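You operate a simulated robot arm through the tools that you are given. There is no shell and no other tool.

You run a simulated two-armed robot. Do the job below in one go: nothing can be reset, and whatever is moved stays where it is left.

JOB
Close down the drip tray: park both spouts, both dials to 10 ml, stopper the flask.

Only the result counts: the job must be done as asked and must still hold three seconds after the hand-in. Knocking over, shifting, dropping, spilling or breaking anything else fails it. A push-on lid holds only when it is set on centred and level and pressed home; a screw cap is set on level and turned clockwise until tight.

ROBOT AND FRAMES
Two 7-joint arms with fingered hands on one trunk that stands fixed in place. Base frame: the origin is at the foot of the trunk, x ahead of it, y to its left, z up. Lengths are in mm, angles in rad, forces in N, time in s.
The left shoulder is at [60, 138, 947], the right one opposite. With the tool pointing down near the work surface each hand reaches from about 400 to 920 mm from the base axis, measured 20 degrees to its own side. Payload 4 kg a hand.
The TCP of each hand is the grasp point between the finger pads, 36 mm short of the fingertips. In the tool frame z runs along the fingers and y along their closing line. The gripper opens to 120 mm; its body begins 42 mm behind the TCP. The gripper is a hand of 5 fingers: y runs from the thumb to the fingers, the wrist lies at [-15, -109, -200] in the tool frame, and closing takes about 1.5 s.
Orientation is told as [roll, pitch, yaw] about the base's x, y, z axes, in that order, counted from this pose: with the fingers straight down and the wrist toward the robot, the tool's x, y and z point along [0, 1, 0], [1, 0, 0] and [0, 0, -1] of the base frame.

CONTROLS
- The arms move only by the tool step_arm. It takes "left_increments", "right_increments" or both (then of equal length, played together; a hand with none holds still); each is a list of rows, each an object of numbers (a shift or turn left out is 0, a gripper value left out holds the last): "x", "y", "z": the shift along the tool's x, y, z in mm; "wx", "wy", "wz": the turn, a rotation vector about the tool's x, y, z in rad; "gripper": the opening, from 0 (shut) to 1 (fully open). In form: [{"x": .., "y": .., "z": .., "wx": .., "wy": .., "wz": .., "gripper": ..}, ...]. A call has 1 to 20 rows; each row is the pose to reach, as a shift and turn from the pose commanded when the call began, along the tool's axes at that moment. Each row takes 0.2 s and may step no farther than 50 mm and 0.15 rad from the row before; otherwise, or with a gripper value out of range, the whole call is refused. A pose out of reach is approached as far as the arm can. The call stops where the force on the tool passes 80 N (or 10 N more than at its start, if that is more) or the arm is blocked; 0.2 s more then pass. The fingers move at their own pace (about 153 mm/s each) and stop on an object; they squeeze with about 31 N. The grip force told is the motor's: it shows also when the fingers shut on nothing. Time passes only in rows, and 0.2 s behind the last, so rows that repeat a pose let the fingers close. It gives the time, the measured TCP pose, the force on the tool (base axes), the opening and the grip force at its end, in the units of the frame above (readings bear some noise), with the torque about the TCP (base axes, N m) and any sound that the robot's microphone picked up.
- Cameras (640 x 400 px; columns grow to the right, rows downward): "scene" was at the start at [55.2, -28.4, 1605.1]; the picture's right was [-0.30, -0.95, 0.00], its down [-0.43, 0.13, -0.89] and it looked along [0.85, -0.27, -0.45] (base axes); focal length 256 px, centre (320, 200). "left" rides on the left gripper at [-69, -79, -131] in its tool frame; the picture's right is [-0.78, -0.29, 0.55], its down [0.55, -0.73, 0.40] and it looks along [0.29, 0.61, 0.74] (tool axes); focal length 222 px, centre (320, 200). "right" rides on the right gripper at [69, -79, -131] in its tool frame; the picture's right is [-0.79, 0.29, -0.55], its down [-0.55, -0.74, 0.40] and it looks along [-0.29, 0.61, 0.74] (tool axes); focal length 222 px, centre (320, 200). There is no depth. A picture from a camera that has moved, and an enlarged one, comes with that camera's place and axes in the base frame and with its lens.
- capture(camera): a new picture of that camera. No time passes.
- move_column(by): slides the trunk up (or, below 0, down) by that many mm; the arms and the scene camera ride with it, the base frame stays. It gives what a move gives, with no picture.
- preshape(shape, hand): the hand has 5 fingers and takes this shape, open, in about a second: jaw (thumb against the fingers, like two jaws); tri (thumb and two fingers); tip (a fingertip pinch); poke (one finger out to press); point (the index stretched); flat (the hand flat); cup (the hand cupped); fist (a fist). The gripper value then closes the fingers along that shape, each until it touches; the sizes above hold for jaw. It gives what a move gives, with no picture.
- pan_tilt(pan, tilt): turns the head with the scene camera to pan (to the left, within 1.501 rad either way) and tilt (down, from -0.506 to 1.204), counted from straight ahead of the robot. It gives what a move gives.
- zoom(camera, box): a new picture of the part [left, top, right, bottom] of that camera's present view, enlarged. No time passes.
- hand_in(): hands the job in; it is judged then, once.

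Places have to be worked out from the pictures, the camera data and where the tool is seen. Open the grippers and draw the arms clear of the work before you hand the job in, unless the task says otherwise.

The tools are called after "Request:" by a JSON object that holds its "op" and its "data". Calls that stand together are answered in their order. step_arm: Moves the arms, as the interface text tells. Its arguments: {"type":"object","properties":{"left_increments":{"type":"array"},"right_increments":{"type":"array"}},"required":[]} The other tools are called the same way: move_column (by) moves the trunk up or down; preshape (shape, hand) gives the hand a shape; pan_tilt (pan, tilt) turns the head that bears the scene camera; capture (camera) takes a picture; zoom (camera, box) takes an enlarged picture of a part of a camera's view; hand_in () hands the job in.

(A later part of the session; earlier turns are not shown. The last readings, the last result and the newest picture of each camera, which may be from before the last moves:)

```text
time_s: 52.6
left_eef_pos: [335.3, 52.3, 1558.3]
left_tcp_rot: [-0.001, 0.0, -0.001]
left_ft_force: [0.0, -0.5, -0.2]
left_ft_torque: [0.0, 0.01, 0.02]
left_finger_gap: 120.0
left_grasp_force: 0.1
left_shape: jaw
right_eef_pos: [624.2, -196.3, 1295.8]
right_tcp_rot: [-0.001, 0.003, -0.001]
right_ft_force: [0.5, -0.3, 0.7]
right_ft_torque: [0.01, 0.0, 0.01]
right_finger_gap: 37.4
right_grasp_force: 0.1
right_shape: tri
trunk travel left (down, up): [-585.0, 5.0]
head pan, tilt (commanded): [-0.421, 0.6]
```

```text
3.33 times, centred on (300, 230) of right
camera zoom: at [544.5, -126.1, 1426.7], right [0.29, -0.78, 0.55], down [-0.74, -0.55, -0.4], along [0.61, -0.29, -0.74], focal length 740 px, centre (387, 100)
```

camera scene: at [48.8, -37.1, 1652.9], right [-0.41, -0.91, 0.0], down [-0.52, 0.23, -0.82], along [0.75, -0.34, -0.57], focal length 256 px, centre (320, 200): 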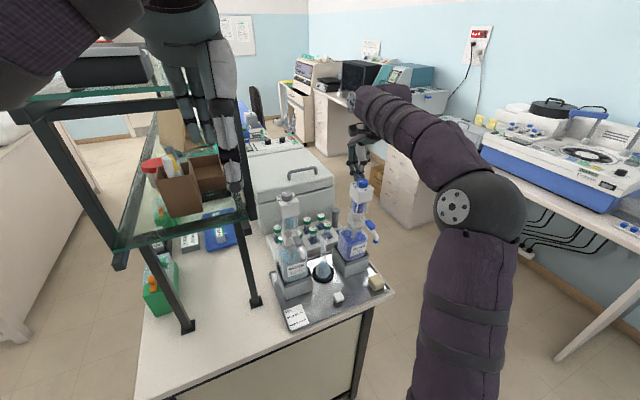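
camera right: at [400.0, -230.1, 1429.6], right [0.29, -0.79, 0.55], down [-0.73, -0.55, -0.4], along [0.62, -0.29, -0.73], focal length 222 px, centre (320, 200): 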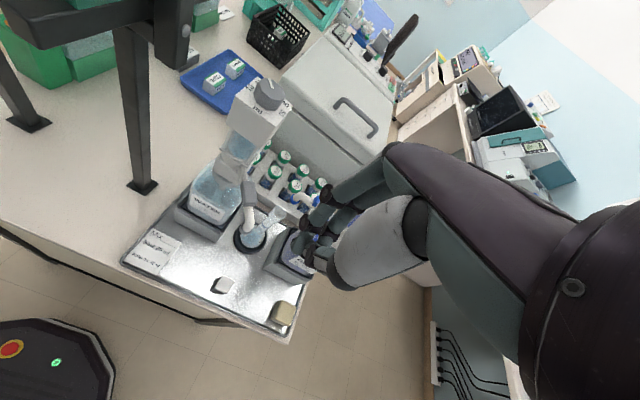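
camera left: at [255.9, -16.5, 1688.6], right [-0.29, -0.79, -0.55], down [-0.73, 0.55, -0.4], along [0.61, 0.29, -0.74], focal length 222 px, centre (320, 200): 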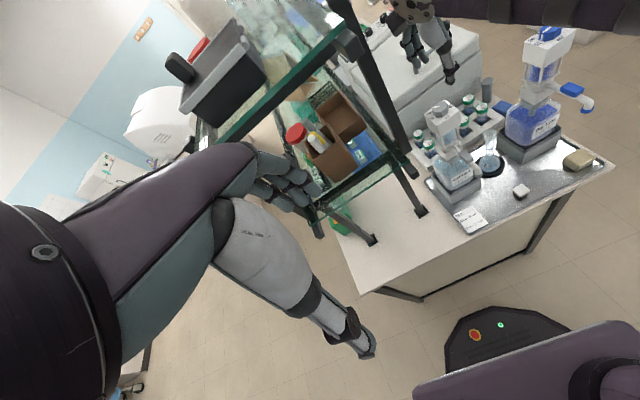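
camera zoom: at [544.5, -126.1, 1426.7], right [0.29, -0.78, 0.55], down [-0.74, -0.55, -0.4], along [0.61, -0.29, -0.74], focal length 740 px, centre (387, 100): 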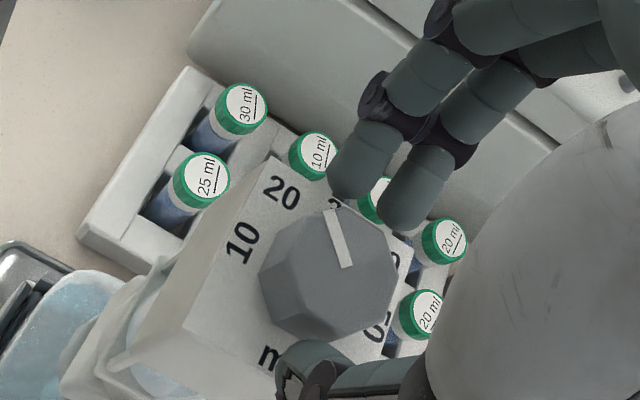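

Thumb is ~2 mm and fingers ~5 mm from the dial, both deep enough (z ≈ 1258). I shift back 2 mm and close in finer steps.

Request:
{"op": "step_arm", "data": {"right_increments": [{"y": -2}, {"y": -2, "gripper": 0.28}, {"y": -2, "gripper": 0.26}, {"y": -2, "gripper": 0.26}]}}

Request:
{"op": "zoom", "data": {"camera": "scene", "box": [280, 165, 340, 215]}}

Request:
{"op": "zoom", "data": {"camera": "left", "box": [400, 70, 480, 130]}}

Request:
{"op": "zoom", "data": {"camera": "right", "box": [240, 170, 360, 290]}}

```text
time_s: 53.6
left_eef_pos: [335.3, 51.7, 1557.2]
left_tcp_rot: [0.0, 0.0, 0.0]
left_ft_force: [0.5, -0.7, 0.6]
left_ft_torque: [0.0, 0.04, 0.02]
left_finger_gap: 120.0
left_grasp_force: 0.0
left_shape: jaw
right_eef_pos: [622.6, -195.6, 1294.7]
right_tcp_rot: [0.0, 0.0, 0.0]
right_ft_force: [0.4, -0.6, 0.3]
right_ft_torque: [0.02, 0.0, -0.02]
right_finger_gap: 31.5
right_grasp_force: 0.0
right_shape: tri
trunk travel left (down, up): [-585.0, 5.0]
head pan, tilt (commanded): [-0.421, 0.6]
```

```text
8.00 times, centred on (310, 190) of scene
camera zoom: at [48.6, -37.0, 1652.9], right [-0.41, -0.91, 0.0], down [-0.52, 0.23, -0.83], along [0.75, -0.34, -0.56], focal length 2046 px, centre (400, 280)
```

zoom: 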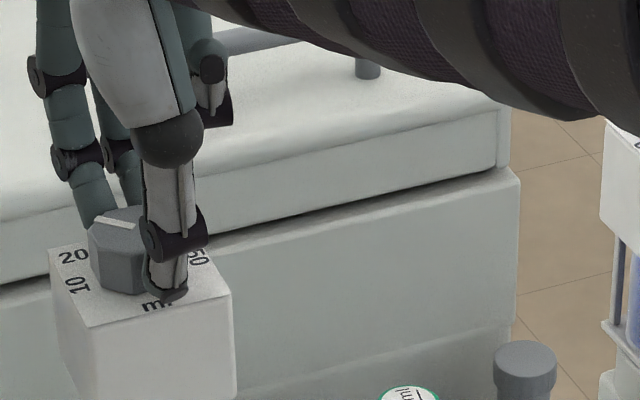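

```text
6.67 times, centred on (440, 100) of left
camera zoom: at [256.3, -18.4, 1688.6], right [-0.29, -0.78, -0.55], down [-0.73, 0.55, -0.4], along [0.61, 0.29, -0.74], focal length 1481 px, centre (-480, 867)
```

zoom: 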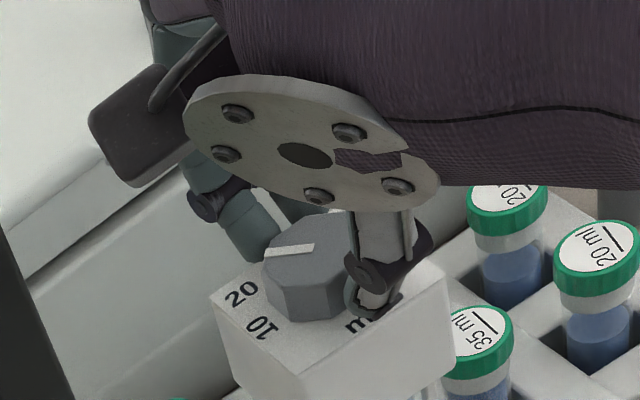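

```text
3.33 times, centred on (300, 230) of right
camera zoom: at [542.6, -126.0, 1426.4], right [0.29, -0.78, 0.55], down [-0.74, -0.55, -0.4], along [0.61, -0.29, -0.74], focal length 740 px, centre (387, 100)
```

zoom: 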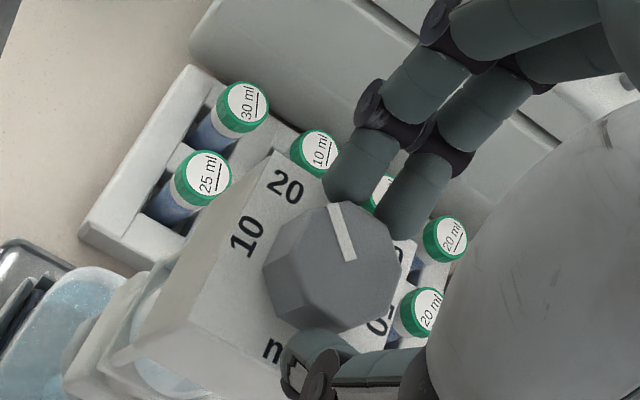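

Contact is imminent on both sides and the housing has not moved. I close slightly further, checking grip force and housing position.

Request:
{"op": "step_arm", "data": {"right_increments": [{"gripper": 0.24}, {"gripper": 0.22}, {"gripper": 0.22}]}}

Request:
{"op": "zoom", "data": {"camera": "scene", "box": [280, 165, 340, 215]}}

Request:
{"op": "zoom", "data": {"camera": "right", "box": [240, 170, 360, 290]}}

```text
time_s: 54.4
left_eef_pos: [335.5, 51.6, 1558.3]
left_tcp_rot: [0.0, -0.002, -0.001]
left_ft_force: [1.0, -0.2, 0.7]
left_ft_torque: [-0.01, 0.01, 0.0]
left_finger_gap: 119.7
left_grasp_force: 0.0
left_shape: jaw
right_eef_pos: [622.6, -196.4, 1295.7]
right_tcp_rot: [0.0, 0.002, -0.001]
right_ft_force: [-1.0, -1.4, -1.5]
right_ft_torque: [-0.06, -0.1, -0.01]
right_finger_gap: 22.7
right_grasp_force: 31.0
right_shape: tri
trunk travel left (down, up): [-585.0, 5.0]
head pan, tilt (commanded): [-0.421, 0.6]
```

```text
8.00 times, centred on (310, 190) of scene
camera zoom: at [48.6, -37.2, 1652.9], right [-0.41, -0.91, 0.0], down [-0.52, 0.23, -0.83], along [0.75, -0.34, -0.57], focal length 2046 px, centre (400, 280)
```

zoom: 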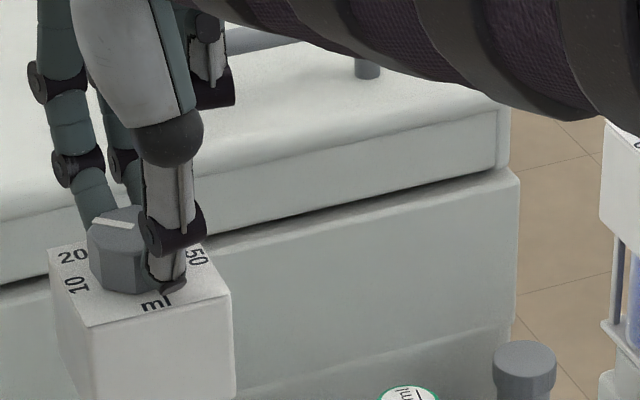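

```text
3.33 times, centred on (300, 230) of right
camera zoom: at [542.6, -126.3, 1426.2], right [0.29, -0.78, 0.55], down [-0.74, -0.55, -0.4], along [0.61, -0.29, -0.74], focal length 740 px, centre (387, 100)
```

zoom: 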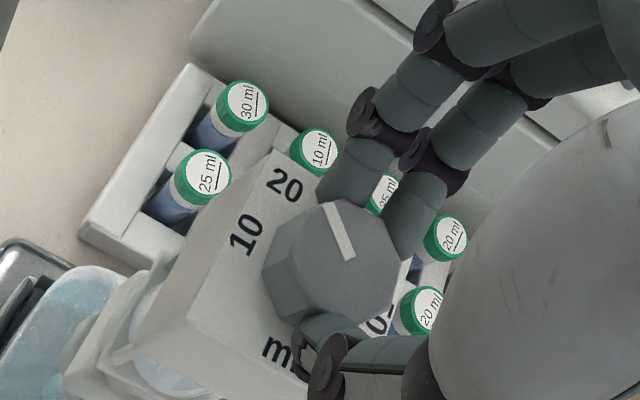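

The dial is gripped (31 N) without moving the housing. I rotate the hand counter-clockwise about the dial axis, first ~22°, and check.

Request:
{"op": "step_arm", "data": {"right_increments": [{"x": 0.3, "y": 0.4, "wz": -0.13}, {"x": 0.6, "y": 0.8, "wz": -0.26}, {"x": 1, "y": 1.1, "wz": -0.39}]}}

Request:
{"op": "zoom", "data": {"camera": "scene", "box": [280, 165, 340, 215]}}

Request:
{"op": "zoom", "data": {"camera": "right", "box": [240, 170, 360, 290]}}

Request:
{"op": "zoom", "data": {"camera": "left", "box": [400, 70, 480, 130]}}

```text
time_s: 55.2
left_eef_pos: [335.7, 52.2, 1557.8]
left_tcp_rot: [0.001, -0.001, 0.001]
left_ft_force: [-0.6, -0.5, 0.5]
left_ft_torque: [-0.01, 0.0, 0.0]
left_finger_gap: 119.9
left_grasp_force: 0.1
left_shape: jaw
right_eef_pos: [623.6, -195.4, 1296.2]
right_tcp_rot: [0.0, 0.0, 0.393]
right_ft_force: [0.6, -1.2, -1.1]
right_ft_torque: [0.01, -0.17, -0.01]
right_finger_gap: 22.2
right_grasp_force: 30.9
right_shape: tri
trunk travel left (down, up): [-585.0, 5.0]
head pan, tilt (commanded): [-0.421, 0.6]
```

```text
8.00 times, centred on (310, 190) of scene
camera zoom: at [48.9, -37.6, 1652.9], right [-0.41, -0.91, 0.0], down [-0.52, 0.23, -0.82], along [0.75, -0.34, -0.57], focal length 2046 px, centre (400, 280)
```

zoom: 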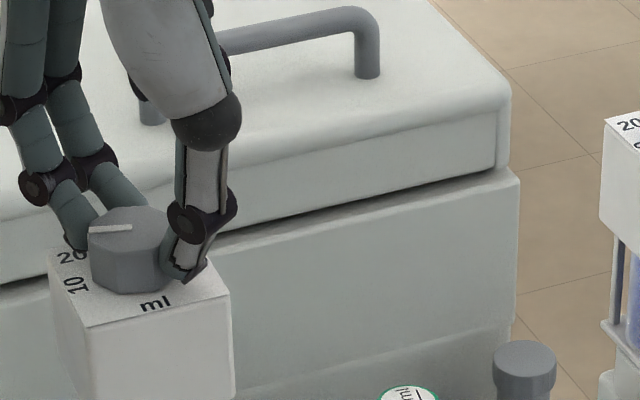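

```text
3.33 times, centred on (300, 230) of right
camera zoom: at [523.0, -161.2, 1426.4], right [0.57, -0.61, 0.55], down [-0.47, -0.79, -0.4], along [0.68, -0.03, -0.74], focal length 740 px, centre (387, 100)
```

zoom: 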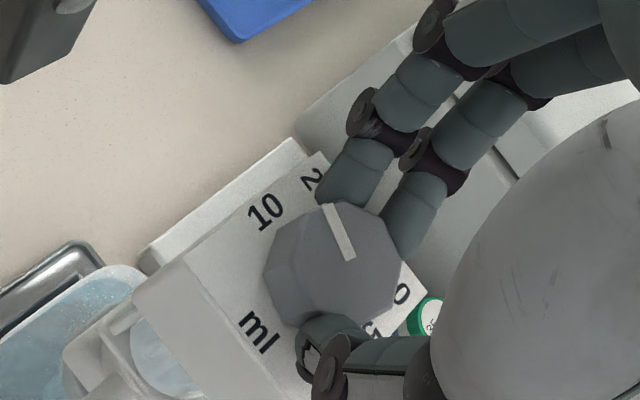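

```text
6.67 times, centred on (440, 100) of left
camera zoom: at [256.5, -19.0, 1688.6], right [-0.29, -0.78, -0.55], down [-0.73, 0.55, -0.4], along [0.61, 0.29, -0.74], focal length 1481 px, centre (-480, 867)
```

zoom: 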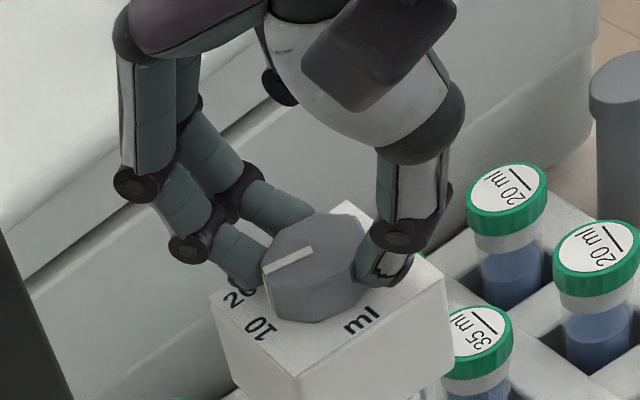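

The dial turns with the hand and the housing stays put. I continue about 19° more toward 10.

Request:
{"op": "step_arm", "data": {"right_increments": [{"x": 0.2, "y": 0.4, "wz": -0.11}, {"x": 0.5, "y": 0.8, "wz": -0.22}, {"x": 0.7, "y": 1.1, "wz": -0.33}]}}

Request:
{"op": "zoom", "data": {"camera": "scene", "box": [280, 165, 340, 215]}}

Request:
{"op": "zoom", "data": {"camera": "right", "box": [240, 170, 360, 290]}}

Request:
{"op": "zoom", "data": {"camera": "left", "box": [400, 70, 480, 130]}}

```text
time_s: 56.0
left_eef_pos: [335.4, 51.4, 1557.3]
left_tcp_rot: [-0.001, 0.0, 0.0]
left_ft_force: [-0.6, 0.4, 0.0]
left_ft_torque: [-0.01, -0.01, 0.02]
left_finger_gap: 119.9
left_grasp_force: 0.1
left_shape: jaw
right_eef_pos: [624.1, -195.9, 1295.8]
right_tcp_rot: [0.0, 0.001, 0.721]
right_ft_force: [1.9, -1.2, -2.4]
right_ft_torque: [0.01, -0.07, -0.12]
right_finger_gap: 22.2
right_grasp_force: 31.2
right_shape: tri
trunk travel left (down, up): [-585.0, 5.0]
head pan, tilt (commanded): [-0.421, 0.6]
```

```text
8.00 times, centred on (310, 190) of scene
camera zoom: at [49.4, -37.6, 1652.9], right [-0.41, -0.91, 0.0], down [-0.52, 0.23, -0.82], along [0.75, -0.34, -0.57], focal length 2046 px, centre (400, 280)
```

zoom: 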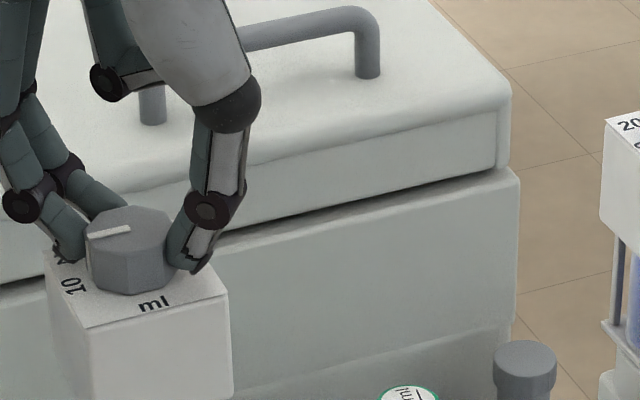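

```text
3.33 times, centred on (300, 230) of right
camera zoom: at [518.8, -194.2, 1426.5], right [0.74, -0.4, 0.55], down [-0.19, -0.9, -0.4], along [0.65, 0.19, -0.74], focal length 740 px, centre (387, 100)
```

zoom: 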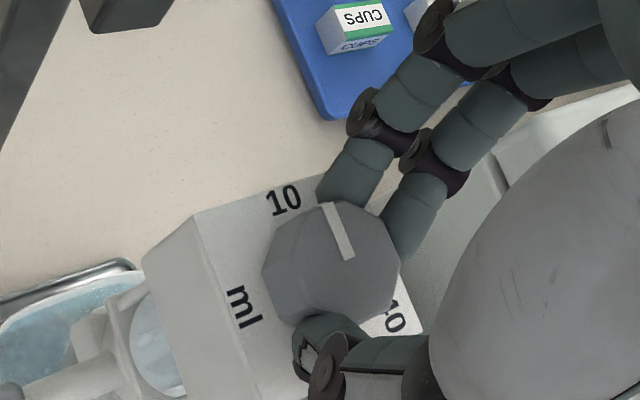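

```text
6.67 times, centred on (440, 100) of left
camera zoom: at [257.1, -19.0, 1688.5], right [-0.29, -0.78, -0.55], down [-0.73, 0.55, -0.4], along [0.61, 0.29, -0.74], focal length 1481 px, centre (-480, 867)
```

zoom: 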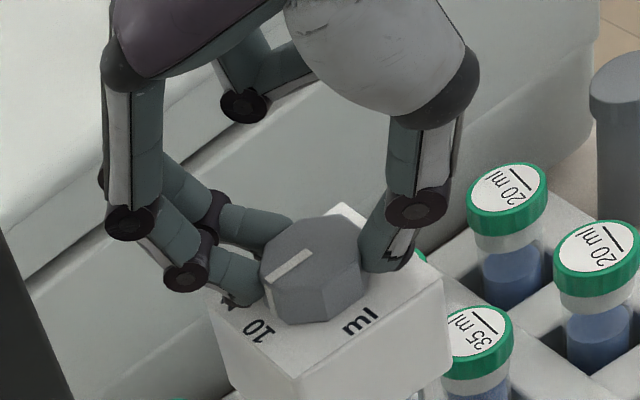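

The pointer now lies at about 90–92°, i.e. on 10, with a slight resisting torque. I release gently in steps and raise straight up.

Request:
{"op": "step_arm", "data": {"right_increments": [{"gripper": 0.26}, {"gripper": 0.32}, {"gripper": 0.42}, {"gripper": 0.52}, {"gripper": 0.52}, {"z": -25}, {"z": -55}, {"z": -85}, {"z": -110}]}}

Request:
{"op": "zoom", "data": {"camera": "right", "box": [220, 170, 360, 290]}}

Request:
{"op": "zoom", "data": {"camera": "left", "box": [400, 70, 480, 130]}}

Request:
{"op": "zoom", "data": {"camera": "scene", "box": [270, 170, 400, 270]}}

```text
time_s: 58.0
left_eef_pos: [334.4, 51.9, 1557.8]
left_tcp_rot: [0.0, -0.001, 0.0]
left_ft_force: [1.0, -0.6, 0.2]
left_ft_torque: [-0.01, 0.0, 0.02]
left_finger_gap: 120.1
left_grasp_force: 0.0
left_shape: jaw
right_eef_pos: [624.8, -194.4, 1406.4]
right_tcp_rot: [-0.001, 0.002, 0.72]
right_ft_force: [0.2, 0.0, 0.6]
right_ft_torque: [-0.02, -0.01, 0.06]
right_finger_gap: 62.0
right_grasp_force: 0.1
right_shape: tri
trunk travel left (down, up): [-585.0, 5.0]
head pan, tilt (commanded): [-0.421, 0.6]
```

```text
3.33 times, centred on (290, 230) of right
camera zoom: at [518.8, -193.0, 1536.7], right [0.74, -0.4, 0.55], down [-0.19, -0.9, -0.4], along [0.65, 0.19, -0.74], focal length 740 px, centre (420, 100)
```

zoom: 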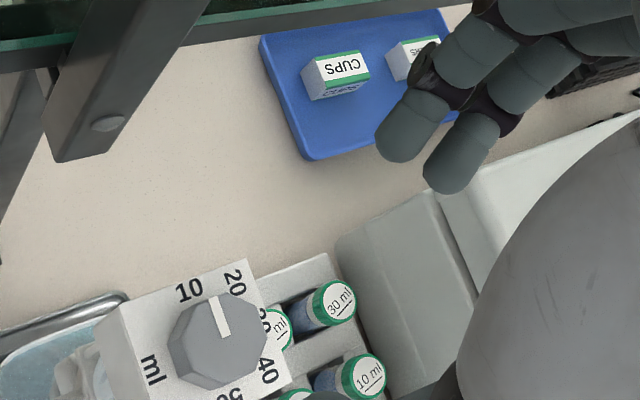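

```text
6.67 times, centred on (440, 100) of left
camera zoom: at [256.3, -18.3, 1688.6], right [-0.29, -0.78, -0.55], down [-0.73, 0.55, -0.4], along [0.61, 0.29, -0.74], focal length 1481 px, centre (-480, 867)
```

zoom: 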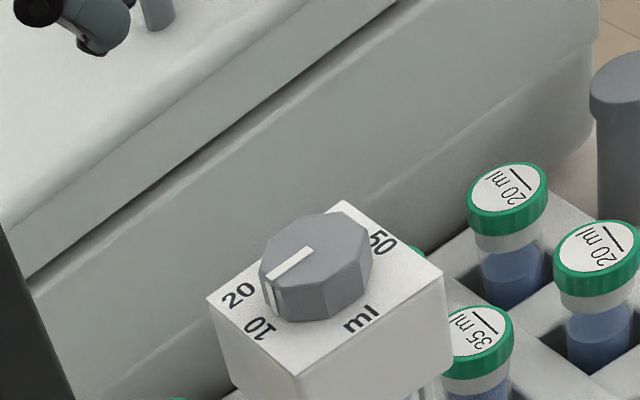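

```text
4.00 times, centred on (335, 220) of scene
camera zoom: at [48.6, -36.9, 1652.9], right [-0.41, -0.91, 0.0], down [-0.52, 0.23, -0.83], along [0.75, -0.34, -0.56], focal length 1023 px, centre (260, 120)
```

zoom: 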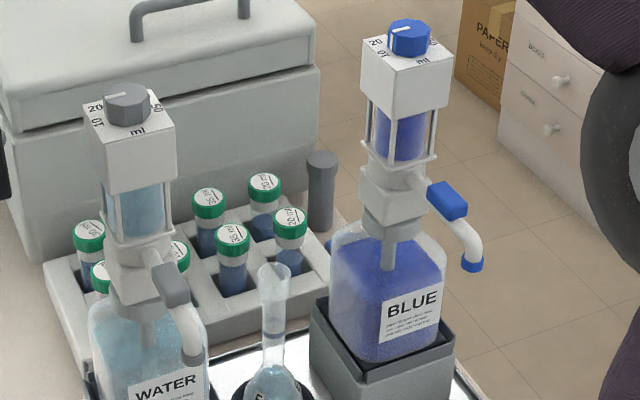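

Released cleanly. I verify the water dial's reading from above and compare the dispensers' positions.

Request:
{"op": "zoom", "data": {"camera": "right", "box": [195, 225, 275, 285]}}

Request:
{"op": "zoom", "data": {"camera": "left", "box": [390, 20, 620, 240]}}

```text
6.67 times, centred on (235, 255) of right
camera zoom: at [518.8, -193.0, 1536.7], right [0.74, -0.4, 0.55], down [-0.19, -0.9, -0.4], along [0.65, 0.19, -0.74], focal length 1481 px, centre (887, -167)
```

zoom: 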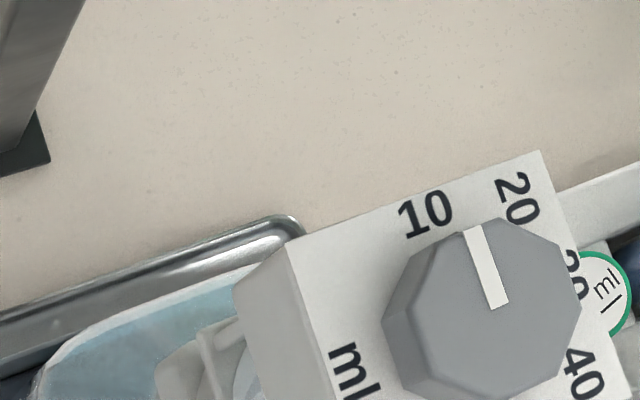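

```text
1.82 times, centred on (505, 130) of left
camera zoom: at [256.3, -18.3, 1688.6], right [-0.29, -0.78, -0.55], down [-0.73, 0.55, -0.4], along [0.61, 0.29, -0.74], focal length 404 px, centre (-16, 327)
```

zoom: 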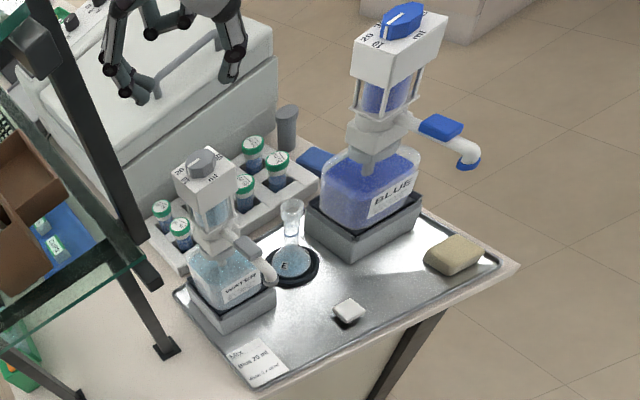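

Both dials read 10 and both dispensers stand upright with spouts forward. Now the stopper: I zoom on it and on the flask mouth.

Request:
{"op": "zoom", "data": {"camera": "left", "box": [500, 175, 540, 205]}}

Request:
{"op": "zoom", "data": {"camera": "scene", "box": [318, 282, 358, 312]}}

Request:
{"op": "zoom", "data": {"camera": "scene", "box": [305, 230, 345, 290]}}

Request:
{"op": "zoom", "data": {"camera": "left", "box": [465, 125, 515, 185]}}

```text
13.33 times, centred on (520, 190) of left
camera zoom: at [256.3, -18.3, 1688.6], right [-0.29, -0.78, -0.55], down [-0.73, 0.55, -0.4], along [0.61, 0.29, -0.74], focal length 2962 px, centre (-2347, 333)
```

zoom: 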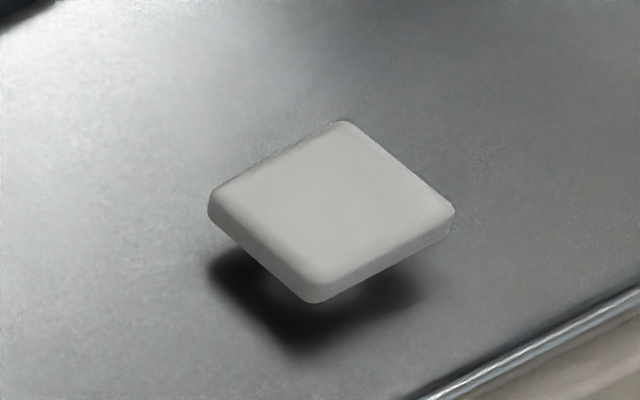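

```text
13.33 times, centred on (338, 297) of scene
camera zoom: at [48.6, -36.9, 1652.9], right [-0.41, -0.91, 0.0], down [-0.52, 0.23, -0.83], along [0.75, -0.34, -0.56], focal length 3411 px, centre (80, -1093)
```

zoom: 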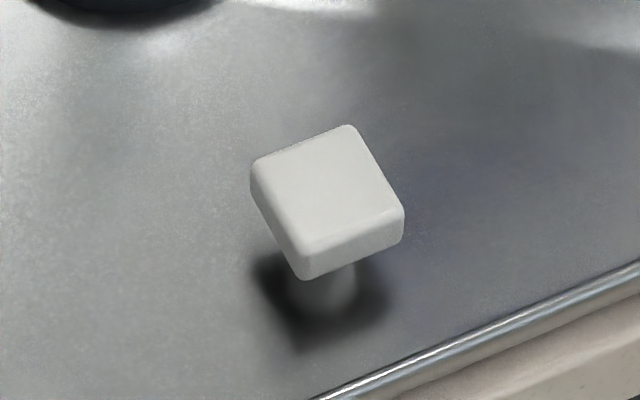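

```text
6.67 times, centred on (325, 260) of scene
camera zoom: at [48.6, -36.9, 1652.9], right [-0.41, -0.91, 0.0], down [-0.52, 0.23, -0.83], along [0.75, -0.34, -0.56], focal length 1705 px, centre (287, -200)
```

zoom: 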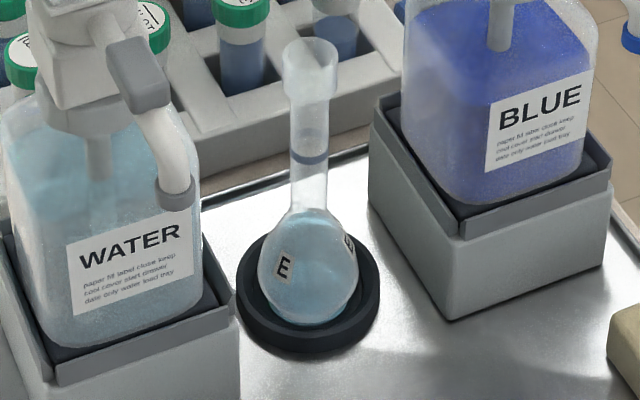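

```text
6.67 times, centred on (490, 155) of left
camera zoom: at [256.3, -18.3, 1688.6], right [-0.29, -0.78, -0.55], down [-0.73, 0.55, -0.4], along [0.61, 0.29, -0.74], focal length 1481 px, centre (-813, 500)
```

zoom: 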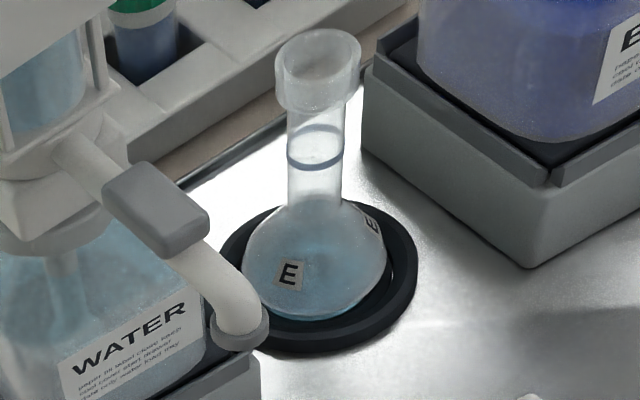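

Both dials are right. The stopper stands plug-down near (500,-302) with its square head top around z 908. I bring the right hand back, level at yaw 0, high in front of the tray.

Request:
{"op": "step_arm", "data": {"right_increments": [{"x": 6.2, "y": -33, "wz": 0.144}, {"x": 12.4, "y": -66, "wz": 0.288}, {"x": 18.6, "y": -99, "wz": 0.432}, {"x": 24.8, "y": -132, "wz": 0.576}, {"x": 30.9, "y": -165.7, "z": 6, "wz": 0.72}]}}

Request:
{"op": "zoom", "data": {"camera": "right", "box": [140, 150, 380, 340]}}

Request:
{"op": "capture", "data": {"camera": "scene"}}

```text
time_s: 59.2
left_eef_pos: [332.5, 51.6, 1558.0]
left_tcp_rot: [0.0, 0.0, -0.001]
left_ft_force: [0.3, -0.7, 0.1]
left_ft_torque: [0.0, -0.04, -0.02]
left_finger_gap: 119.9
left_grasp_force: 0.1
left_shape: jaw
right_eef_pos: [478.0, -279.7, 1400.3]
right_tcp_rot: [-0.001, 0.0, -0.004]
right_ft_force: [-0.1, 0.4, -0.5]
right_ft_torque: [0.02, -0.01, 0.01]
right_finger_gap: 62.0
right_grasp_force: 0.1
right_shape: tri
trunk travel left (down, up): [-585.0, 5.0]
head pan, tilt (commanded): [-0.421, 0.6]
```

```text
2.11 times, centred on (260, 245) of right
camera zoom: at [397.6, -210.0, 1530.7], right [0.29, -0.79, 0.55], down [-0.74, -0.55, -0.4], along [0.61, -0.29, -0.74], focal length 468 px, centre (446, 105)
```

zoom: 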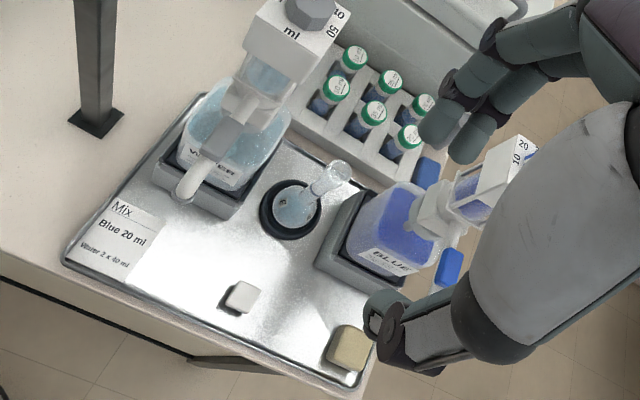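

```text
taken
camera scene: at [47.0, -37.3, 1653.0], right [-0.41, -0.91, 0.0], down [-0.51, 0.23, -0.83], along [0.75, -0.34, -0.56], focal length 256 px, centre (320, 200)
```

scene: 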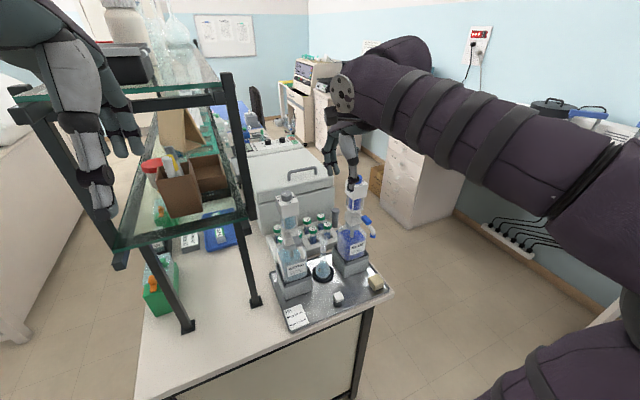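

The forearm runs back toward the robot, so the way down between the spouts is free. I descend over the stopper to about 60 mm above its head.

Request:
{"op": "step_arm", "data": {"right_increments": [{"x": -6, "y": 6, "z": 45}, {"x": -12, "y": 12, "z": 90}, {"x": -18, "y": 18, "z": 135}, {"x": -24, "y": 22, "z": 180}, {"x": -24, "y": 22, "z": 225}, {"x": -24, "y": 22, "z": 270}, {"x": -24, "y": 22, "z": 315}, {"x": -24, "y": 22, "z": 360}, {"x": -24, "y": 22, "z": 395}]}}

Request:
{"op": "zoom", "data": {"camera": "right", "box": [200, 140, 400, 320]}}

Request:
{"op": "zoom", "data": {"camera": "scene", "box": [290, 230, 390, 310]}}

Request:
{"op": "zoom", "data": {"camera": "left", "box": [470, 130, 570, 210]}}

```text
time_s: 61.2
left_eef_pos: [334.1, 48.0, 1557.7]
left_tcp_rot: [0.002, 0.002, -0.001]
left_ft_force: [0.2, -0.7, -0.4]
left_ft_torque: [0.06, -0.02, 0.01]
left_finger_gap: 120.1
left_grasp_force: 0.1
left_shape: jaw
right_eef_pos: [502.3, -305.1, 1004.4]
right_tcp_rot: [0.022, 0.004, -0.023]
right_ft_force: [-0.9, 1.8, 1.0]
right_ft_torque: [-0.22, -0.12, 0.01]
right_finger_gap: 62.5
right_grasp_force: 0.1
right_shape: tri
trunk travel left (down, up): [-585.0, 5.0]
head pan, tilt (commanded): [-0.421, 0.6]
```

```text
2.22 times, centred on (300, 230) of right
camera zoom: at [424.4, -235.2, 1137.3], right [0.28, -0.8, 0.53], down [-0.75, -0.52, -0.41], along [0.6, -0.29, -0.74], focal length 494 px, centre (364, 133)
```

zoom: 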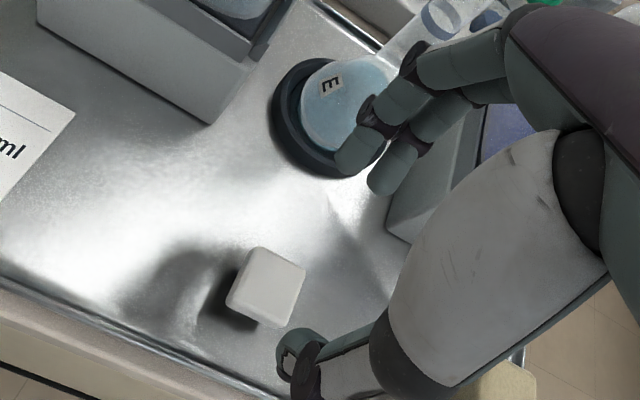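

```text
5.00 times, centred on (340, 270) of scene
camera zoom: at [47.4, -40.0, 1652.9], right [-0.41, -0.91, 0.0], down [-0.52, 0.23, -0.82], along [0.75, -0.34, -0.57], focal length 1279 px, centre (220, -150)
```

zoom: 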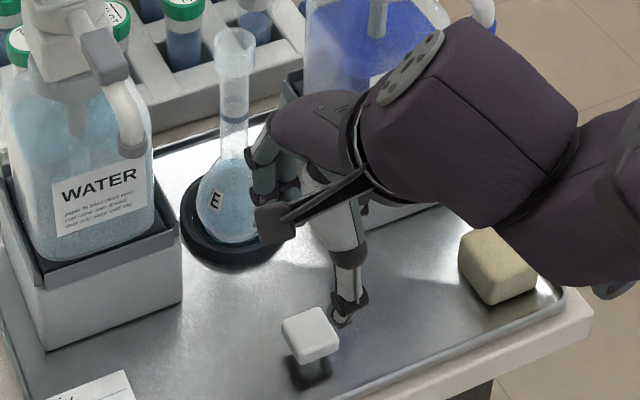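

```text
5.00 times, centred on (520, 170) of left
camera zoom: at [255.0, -21.8, 1688.7], right [-0.29, -0.78, -0.55], down [-0.73, 0.55, -0.4], along [0.61, 0.29, -0.74], focal length 1111 px, centre (-680, 350)
```

zoom: 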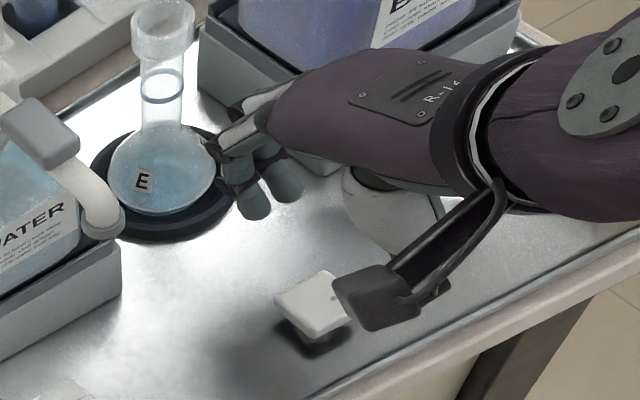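

The readings show a small offset; I let the arm settle with a null step and re-read before going on.

Request:
{"op": "step_arm", "data": {"right_increments": [{"gripper": 0.52}, {"gripper": 0.52}]}}

Request:
{"op": "capture", "data": {"camera": "scene"}}

Request:
{"op": "capture", "data": {"camera": "right"}}

```text
time_s: 61.8
left_eef_pos: [334.6, 52.2, 1558.5]
left_tcp_rot: [0.001, 0.0, 0.0]
left_ft_force: [-0.3, 0.3, 0.2]
left_ft_torque: [-0.01, 0.01, 0.01]
left_finger_gap: 119.9
left_grasp_force: 0.0
left_shape: jaw
right_eef_pos: [502.6, -302.4, 1005.5]
right_tcp_rot: [0.002, 0.001, 0.0]
right_ft_force: [-0.3, 0.6, 0.2]
right_ft_torque: [0.02, -0.02, 0.02]
right_finger_gap: 62.5
right_grasp_force: 0.0
right_shape: tri
trunk travel left (down, up): [-585.0, 5.0]
head pan, tilt (commanded): [-0.421, 0.6]
```

```text
taken
camera scene: at [48.6, -36.7, 1652.9], right [-0.41, -0.91, 0.0], down [-0.52, 0.23, -0.83], along [0.75, -0.34, -0.56], focal length 256 px, centre (320, 200)
```

scene: 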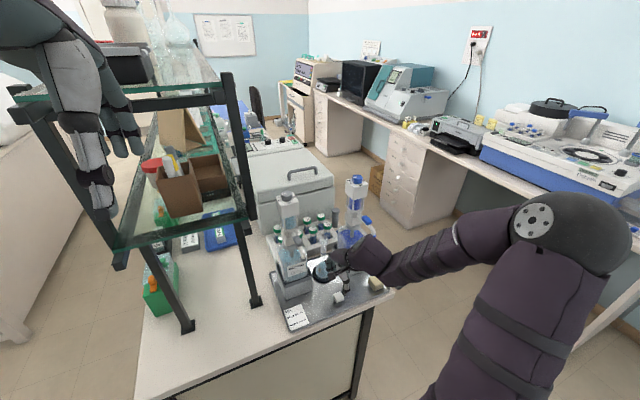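

```text
taken
camera right: at [422.2, -232.9, 1135.5], right [0.29, -0.78, 0.55], down [-0.73, -0.55, -0.4], along [0.61, -0.29, -0.74], focal length 222 px, centre (320, 200)
```

right: 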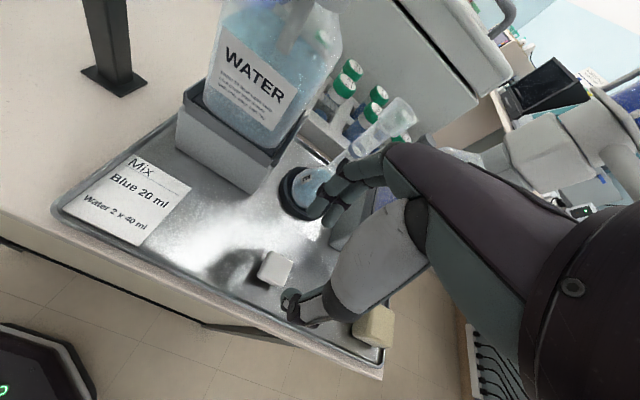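

Settled and free. I zoom in on the stopper from the hand camera for its exact place and orientation.

Request:
{"op": "zoom", "data": {"camera": "right", "box": [235, 225, 335, 325]}}

Request:
{"op": "zoom", "data": {"camera": "scene", "box": [318, 260, 368, 310]}}

Request:
{"op": "zoom", "data": {"camera": "left", "box": [490, 150, 550, 210]}}

```text
4.00 times, centred on (285, 275) of right
camera zoom: at [422.2, -232.9, 1135.5], right [0.29, -0.78, 0.55], down [-0.73, -0.55, -0.4], along [0.61, -0.29, -0.74], focal length 888 px, centre (460, -100)
```

zoom: 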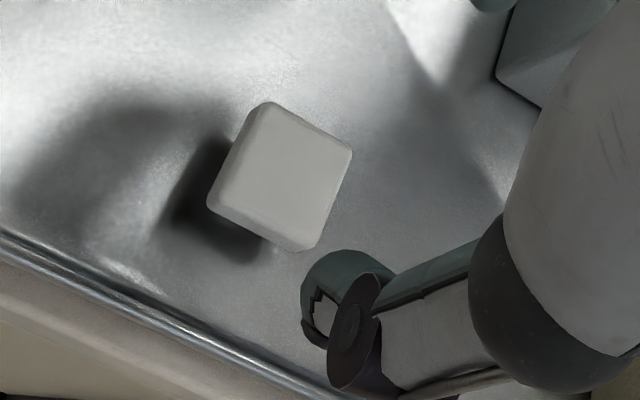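

```text
8.00 times, centred on (343, 285) of scene
camera zoom: at [48.6, -36.7, 1652.9], right [-0.41, -0.91, 0.0], down [-0.52, 0.23, -0.83], along [0.75, -0.34, -0.56], focal length 2046 px, centre (136, -480)
```

zoom: 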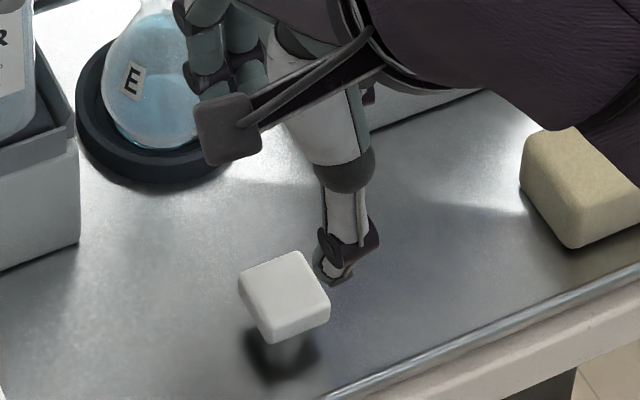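

```text
6.67 times, centred on (520, 180) of left
camera zoom: at [256.2, -18.1, 1688.7], right [-0.29, -0.78, -0.55], down [-0.73, 0.55, -0.4], along [0.61, 0.29, -0.74], focal length 1481 px, centre (-1013, 333)
```

zoom: 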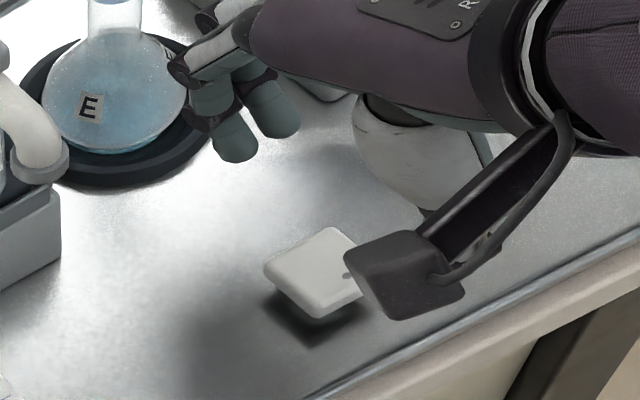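

The stopper head is axis-aligned at about (497,-301.5), top z ≈ 917. I lower until the fingertips are near the head-top level and check.

Request:
{"op": "step_arm", "data": {"right_increments": [{"x": 0, "y": -3, "z": 25}, {"x": 0, "y": -3, "z": 48}]}}

Request:
{"op": "step_arm", "data": {"right_increments": [{"gripper": 0.52}]}}

Request:
{"op": "zoom", "data": {"camera": "right", "box": [235, 205, 335, 305]}}

Request:
{"op": "zoom", "data": {"camera": "scene", "box": [318, 260, 368, 310]}}

Request:
{"op": "zoom", "data": {"camera": "left", "box": [490, 150, 550, 210]}}

```text
time_s: 62.4
left_eef_pos: [336.1, 51.1, 1557.7]
left_tcp_rot: [0.0, 0.0, 0.0]
left_ft_force: [-0.3, 0.2, -0.2]
left_ft_torque: [0.02, -0.01, -0.03]
left_finger_gap: 119.9
left_grasp_force: 0.0
left_shape: jaw
right_eef_pos: [499.0, -304.3, 955.7]
right_tcp_rot: [-0.001, -0.001, 0.001]
right_ft_force: [-0.1, 0.2, 1.2]
right_ft_torque: [0.0, 0.05, 0.03]
right_finger_gap: 62.5
right_grasp_force: 0.1
right_shape: tri
trunk travel left (down, up): [-585.0, 5.0]
head pan, tilt (commanded): [-0.421, 0.6]
```

```text
time_s: 62.8
left_eef_pos: [335.3, 51.7, 1558.7]
left_tcp_rot: [0.0, 0.0, 0.001]
left_ft_force: [-0.1, 0.1, 0.8]
left_ft_torque: [0.01, 0.01, -0.01]
left_finger_gap: 119.9
left_grasp_force: 0.1
left_shape: jaw
right_eef_pos: [499.0, -304.6, 956.0]
right_tcp_rot: [0.0, 0.0, 0.001]
right_ft_force: [-0.7, -1.2, 0.3]
right_ft_torque: [0.01, 0.02, -0.04]
right_finger_gap: 62.3
right_grasp_force: 0.1
right_shape: tri
trunk travel left (down, up): [-585.0, 5.0]
head pan, tilt (commanded): [-0.421, 0.6]
```

```text
4.00 times, centred on (285, 255) of right
camera zoom: at [418.9, -234.3, 1086.8], right [0.29, -0.78, 0.55], down [-0.74, -0.55, -0.4], along [0.61, -0.29, -0.74], focal length 888 px, centre (460, -20)
```

zoom: 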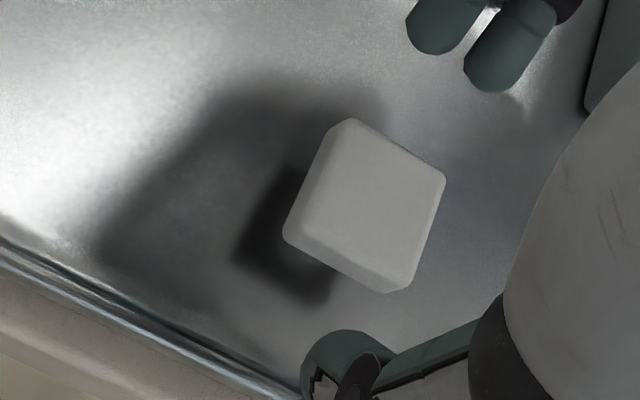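

```text
8.00 times, centred on (343, 285) of scene
camera zoom: at [48.7, -37.3, 1652.9], right [-0.41, -0.91, 0.0], down [-0.52, 0.23, -0.82], along [0.75, -0.34, -0.57], focal length 2046 px, centre (136, -480)
```

zoom: 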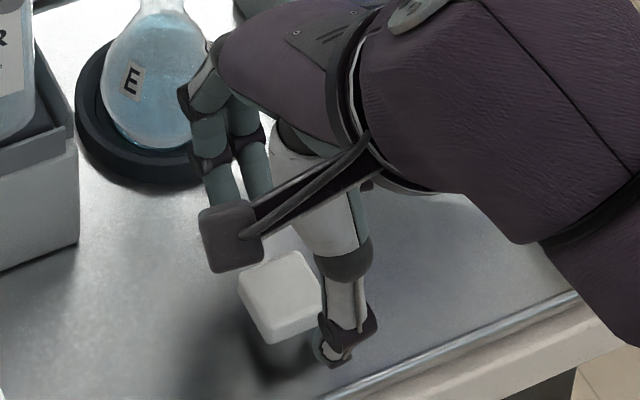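

```text
6.67 times, centred on (520, 180) of left
camera zoom: at [256.3, -18.7, 1688.6], right [-0.29, -0.78, -0.55], down [-0.73, 0.55, -0.4], along [0.61, 0.29, -0.74], focal length 1481 px, centre (-1013, 333)
```

zoom: 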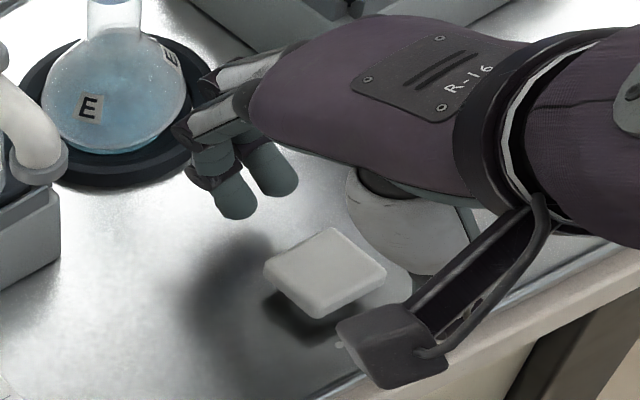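

Alignment is balanced (about 11 mm at the fingers, 14 mm at the thumb). I lower 16 mm so the tips are level with the head's sides and start closing in steps.

Request:
{"op": "step_arm", "data": {"right_increments": [{"z": 8}, {"z": 16}, {"z": 16, "gripper": 0.44}, {"z": 16, "gripper": 0.38}, {"z": 16, "gripper": 0.34}, {"z": 16, "gripper": 0.34}]}}

Request:
{"op": "zoom", "data": {"camera": "right", "box": [245, 195, 345, 295]}}

Request:
{"op": "zoom", "data": {"camera": "scene", "box": [318, 260, 368, 310]}}

Request:
{"op": "zoom", "data": {"camera": "left", "box": [490, 150, 550, 210]}}

```text
time_s: 64.2
left_eef_pos: [333.9, 51.1, 1557.2]
left_tcp_rot: [0.0, 0.0, -0.001]
left_ft_force: [0.3, -0.5, -0.5]
left_ft_torque: [0.02, 0.0, 0.01]
left_finger_gap: 119.6
left_grasp_force: 0.0
left_shape: jaw
right_eef_pos: [497.6, -303.3, 941.7]
right_tcp_rot: [0.0, 0.0, -0.001]
right_ft_force: [-0.1, -0.3, 0.0]
right_ft_torque: [-0.01, 0.02, -0.01]
right_finger_gap: 41.7
right_grasp_force: 0.0
right_shape: tri
trunk travel left (down, up): [-585.0, 5.0]
head pan, tilt (commanded): [-0.421, 0.6]
```

```text
4.00 times, centred on (295, 245) of right
camera zoom: at [418.5, -234.4, 1071.5], right [0.29, -0.78, 0.55], down [-0.74, -0.55, -0.4], along [0.61, -0.29, -0.74], focal length 888 px, centre (420, 20)
```

zoom: 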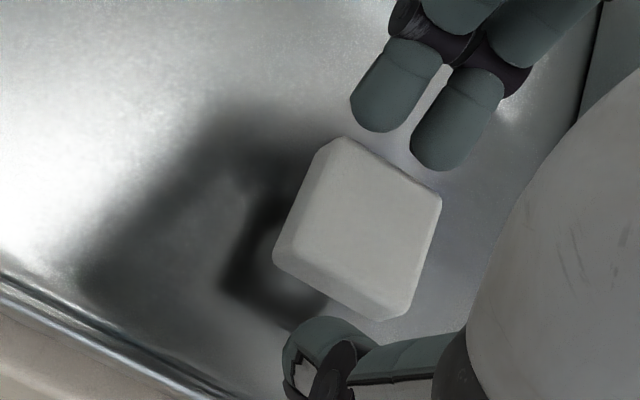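

```text
8.00 times, centred on (343, 285) of scene
camera zoom: at [48.6, -37.1, 1652.9], right [-0.41, -0.91, 0.0], down [-0.52, 0.23, -0.83], along [0.75, -0.34, -0.56], focal length 2046 px, centre (136, -480)
```

zoom: 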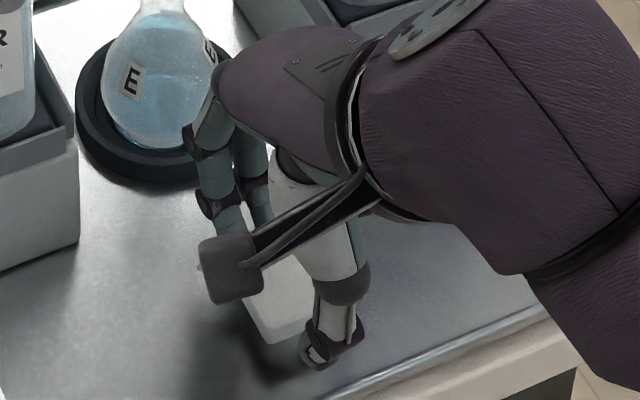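

```text
6.67 times, centred on (520, 180) of left
camera zoom: at [256.2, -18.5, 1688.7], right [-0.29, -0.78, -0.55], down [-0.73, 0.55, -0.4], along [0.61, 0.29, -0.74], focal length 1481 px, centre (-1013, 333)
```

zoom: 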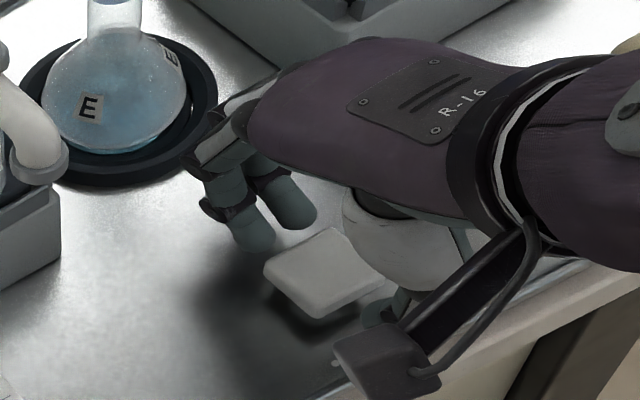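

Fingers and thumb are lined up with the head. I continue closing in small steps.

Request:
{"op": "step_arm", "data": {"right_increments": [{"gripper": 0.31}, {"gripper": 0.28}, {"gripper": 0.28}]}}

Request:
{"op": "zoom", "data": {"camera": "right", "box": [245, 195, 345, 295]}}

Request:
{"op": "zoom", "data": {"camera": "left", "box": [490, 150, 550, 210]}}

```text
time_s: 65.0
left_eef_pos: [335.3, 50.6, 1557.9]
left_tcp_rot: [0.001, -0.001, 0.0]
left_ft_force: [-0.3, 0.1, 0.8]
left_ft_torque: [0.02, -0.01, -0.01]
left_finger_gap: 119.7
left_grasp_force: 0.1
left_shape: jaw
right_eef_pos: [497.7, -304.8, 940.6]
right_tcp_rot: [0.0, 0.0, 0.001]
right_ft_force: [0.6, 0.0, 1.4]
right_ft_torque: [-0.01, -0.02, -0.01]
right_finger_gap: 34.0
right_grasp_force: 0.0
right_shape: tri
trunk travel left (down, up): [-585.0, 5.0]
head pan, tilt (commanded): [-0.421, 0.6]
```

```text
4.00 times, centred on (295, 245) of right
camera zoom: at [418.5, -234.4, 1071.5], right [0.29, -0.78, 0.55], down [-0.74, -0.55, -0.4], along [0.61, -0.29, -0.74], focal length 888 px, centre (420, 20)
```

zoom: 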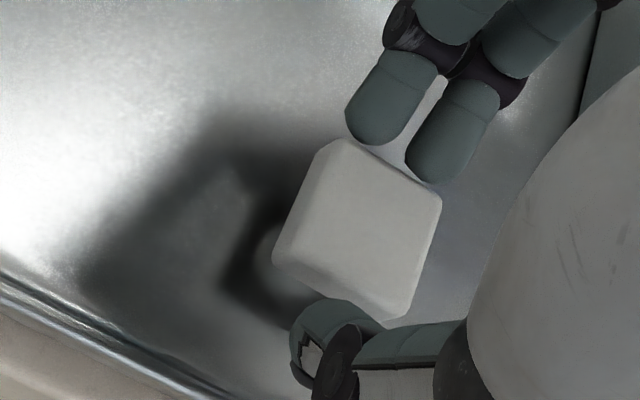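

```text
6.67 times, centred on (520, 180) of left
camera zoom: at [256.2, -18.5, 1688.7], right [-0.29, -0.78, -0.55], down [-0.73, 0.55, -0.4], along [0.61, 0.29, -0.74], focal length 1481 px, centre (-1013, 333)
```

zoom: 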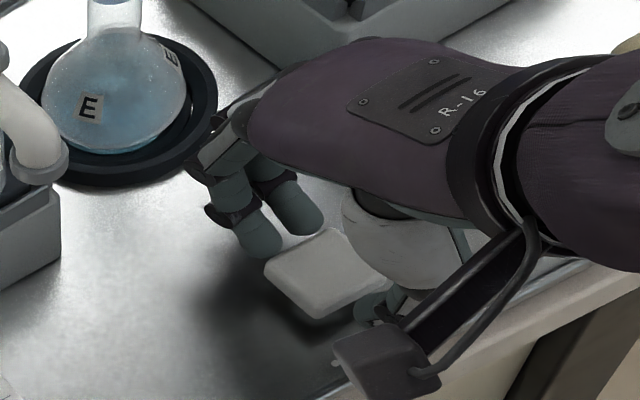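

Nearly touching on both sides, stopper unmoved. I close further to grip.

Request:
{"op": "step_arm", "data": {"right_increments": [{"gripper": 0.25}, {"gripper": 0.22}, {"gripper": 0.19}, {"gripper": 0.19}]}}

Request:
{"op": "zoom", "data": {"camera": "right", "box": [245, 195, 345, 295]}}

Request:
{"op": "zoom", "data": {"camera": "left", "box": [490, 150, 550, 210]}}

```text
time_s: 66.0
left_eef_pos: [333.0, 52.0, 1557.5]
left_tcp_rot: [0.0, -0.001, 0.0]
left_ft_force: [-1.1, 0.8, -0.4]
left_ft_torque: [-0.02, 0.02, 0.01]
left_finger_gap: 119.9
left_grasp_force: 0.1
left_shape: jaw
right_eef_pos: [499.7, -303.5, 941.6]
right_tcp_rot: [0.0, 0.0, 0.001]
right_ft_force: [1.1, 2.0, 7.3]
right_ft_torque: [0.06, 0.02, 0.0]
right_finger_gap: 19.4
right_grasp_force: 31.0
right_shape: tri
trunk travel left (down, up): [-585.0, 5.0]
head pan, tilt (commanded): [-0.421, 0.6]
```

```text
4.00 times, centred on (295, 245) of right
camera zoom: at [418.3, -233.8, 1072.1], right [0.29, -0.78, 0.55], down [-0.73, -0.55, -0.4], along [0.61, -0.29, -0.74], focal length 888 px, centre (420, 20)
```

zoom: 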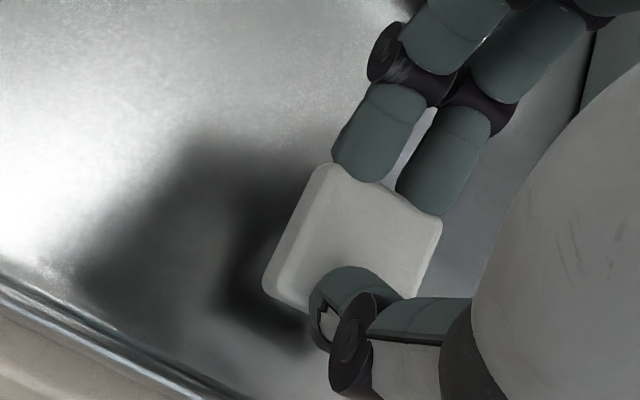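

```text
6.67 times, centred on (520, 180) of left
camera zoom: at [255.6, -18.0, 1688.8], right [-0.29, -0.78, -0.55], down [-0.73, 0.55, -0.4], along [0.61, 0.29, -0.74], focal length 1481 px, centre (-1013, 333)
```

zoom: 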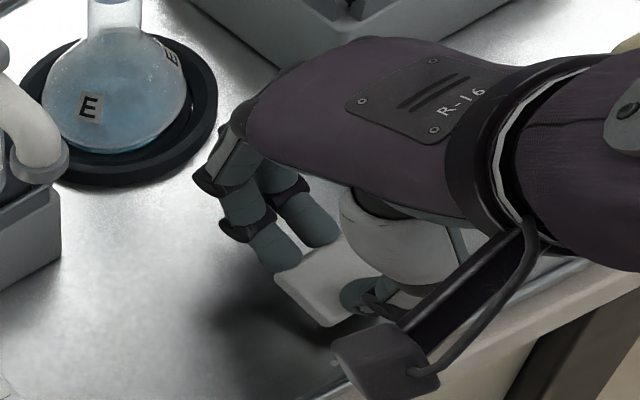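

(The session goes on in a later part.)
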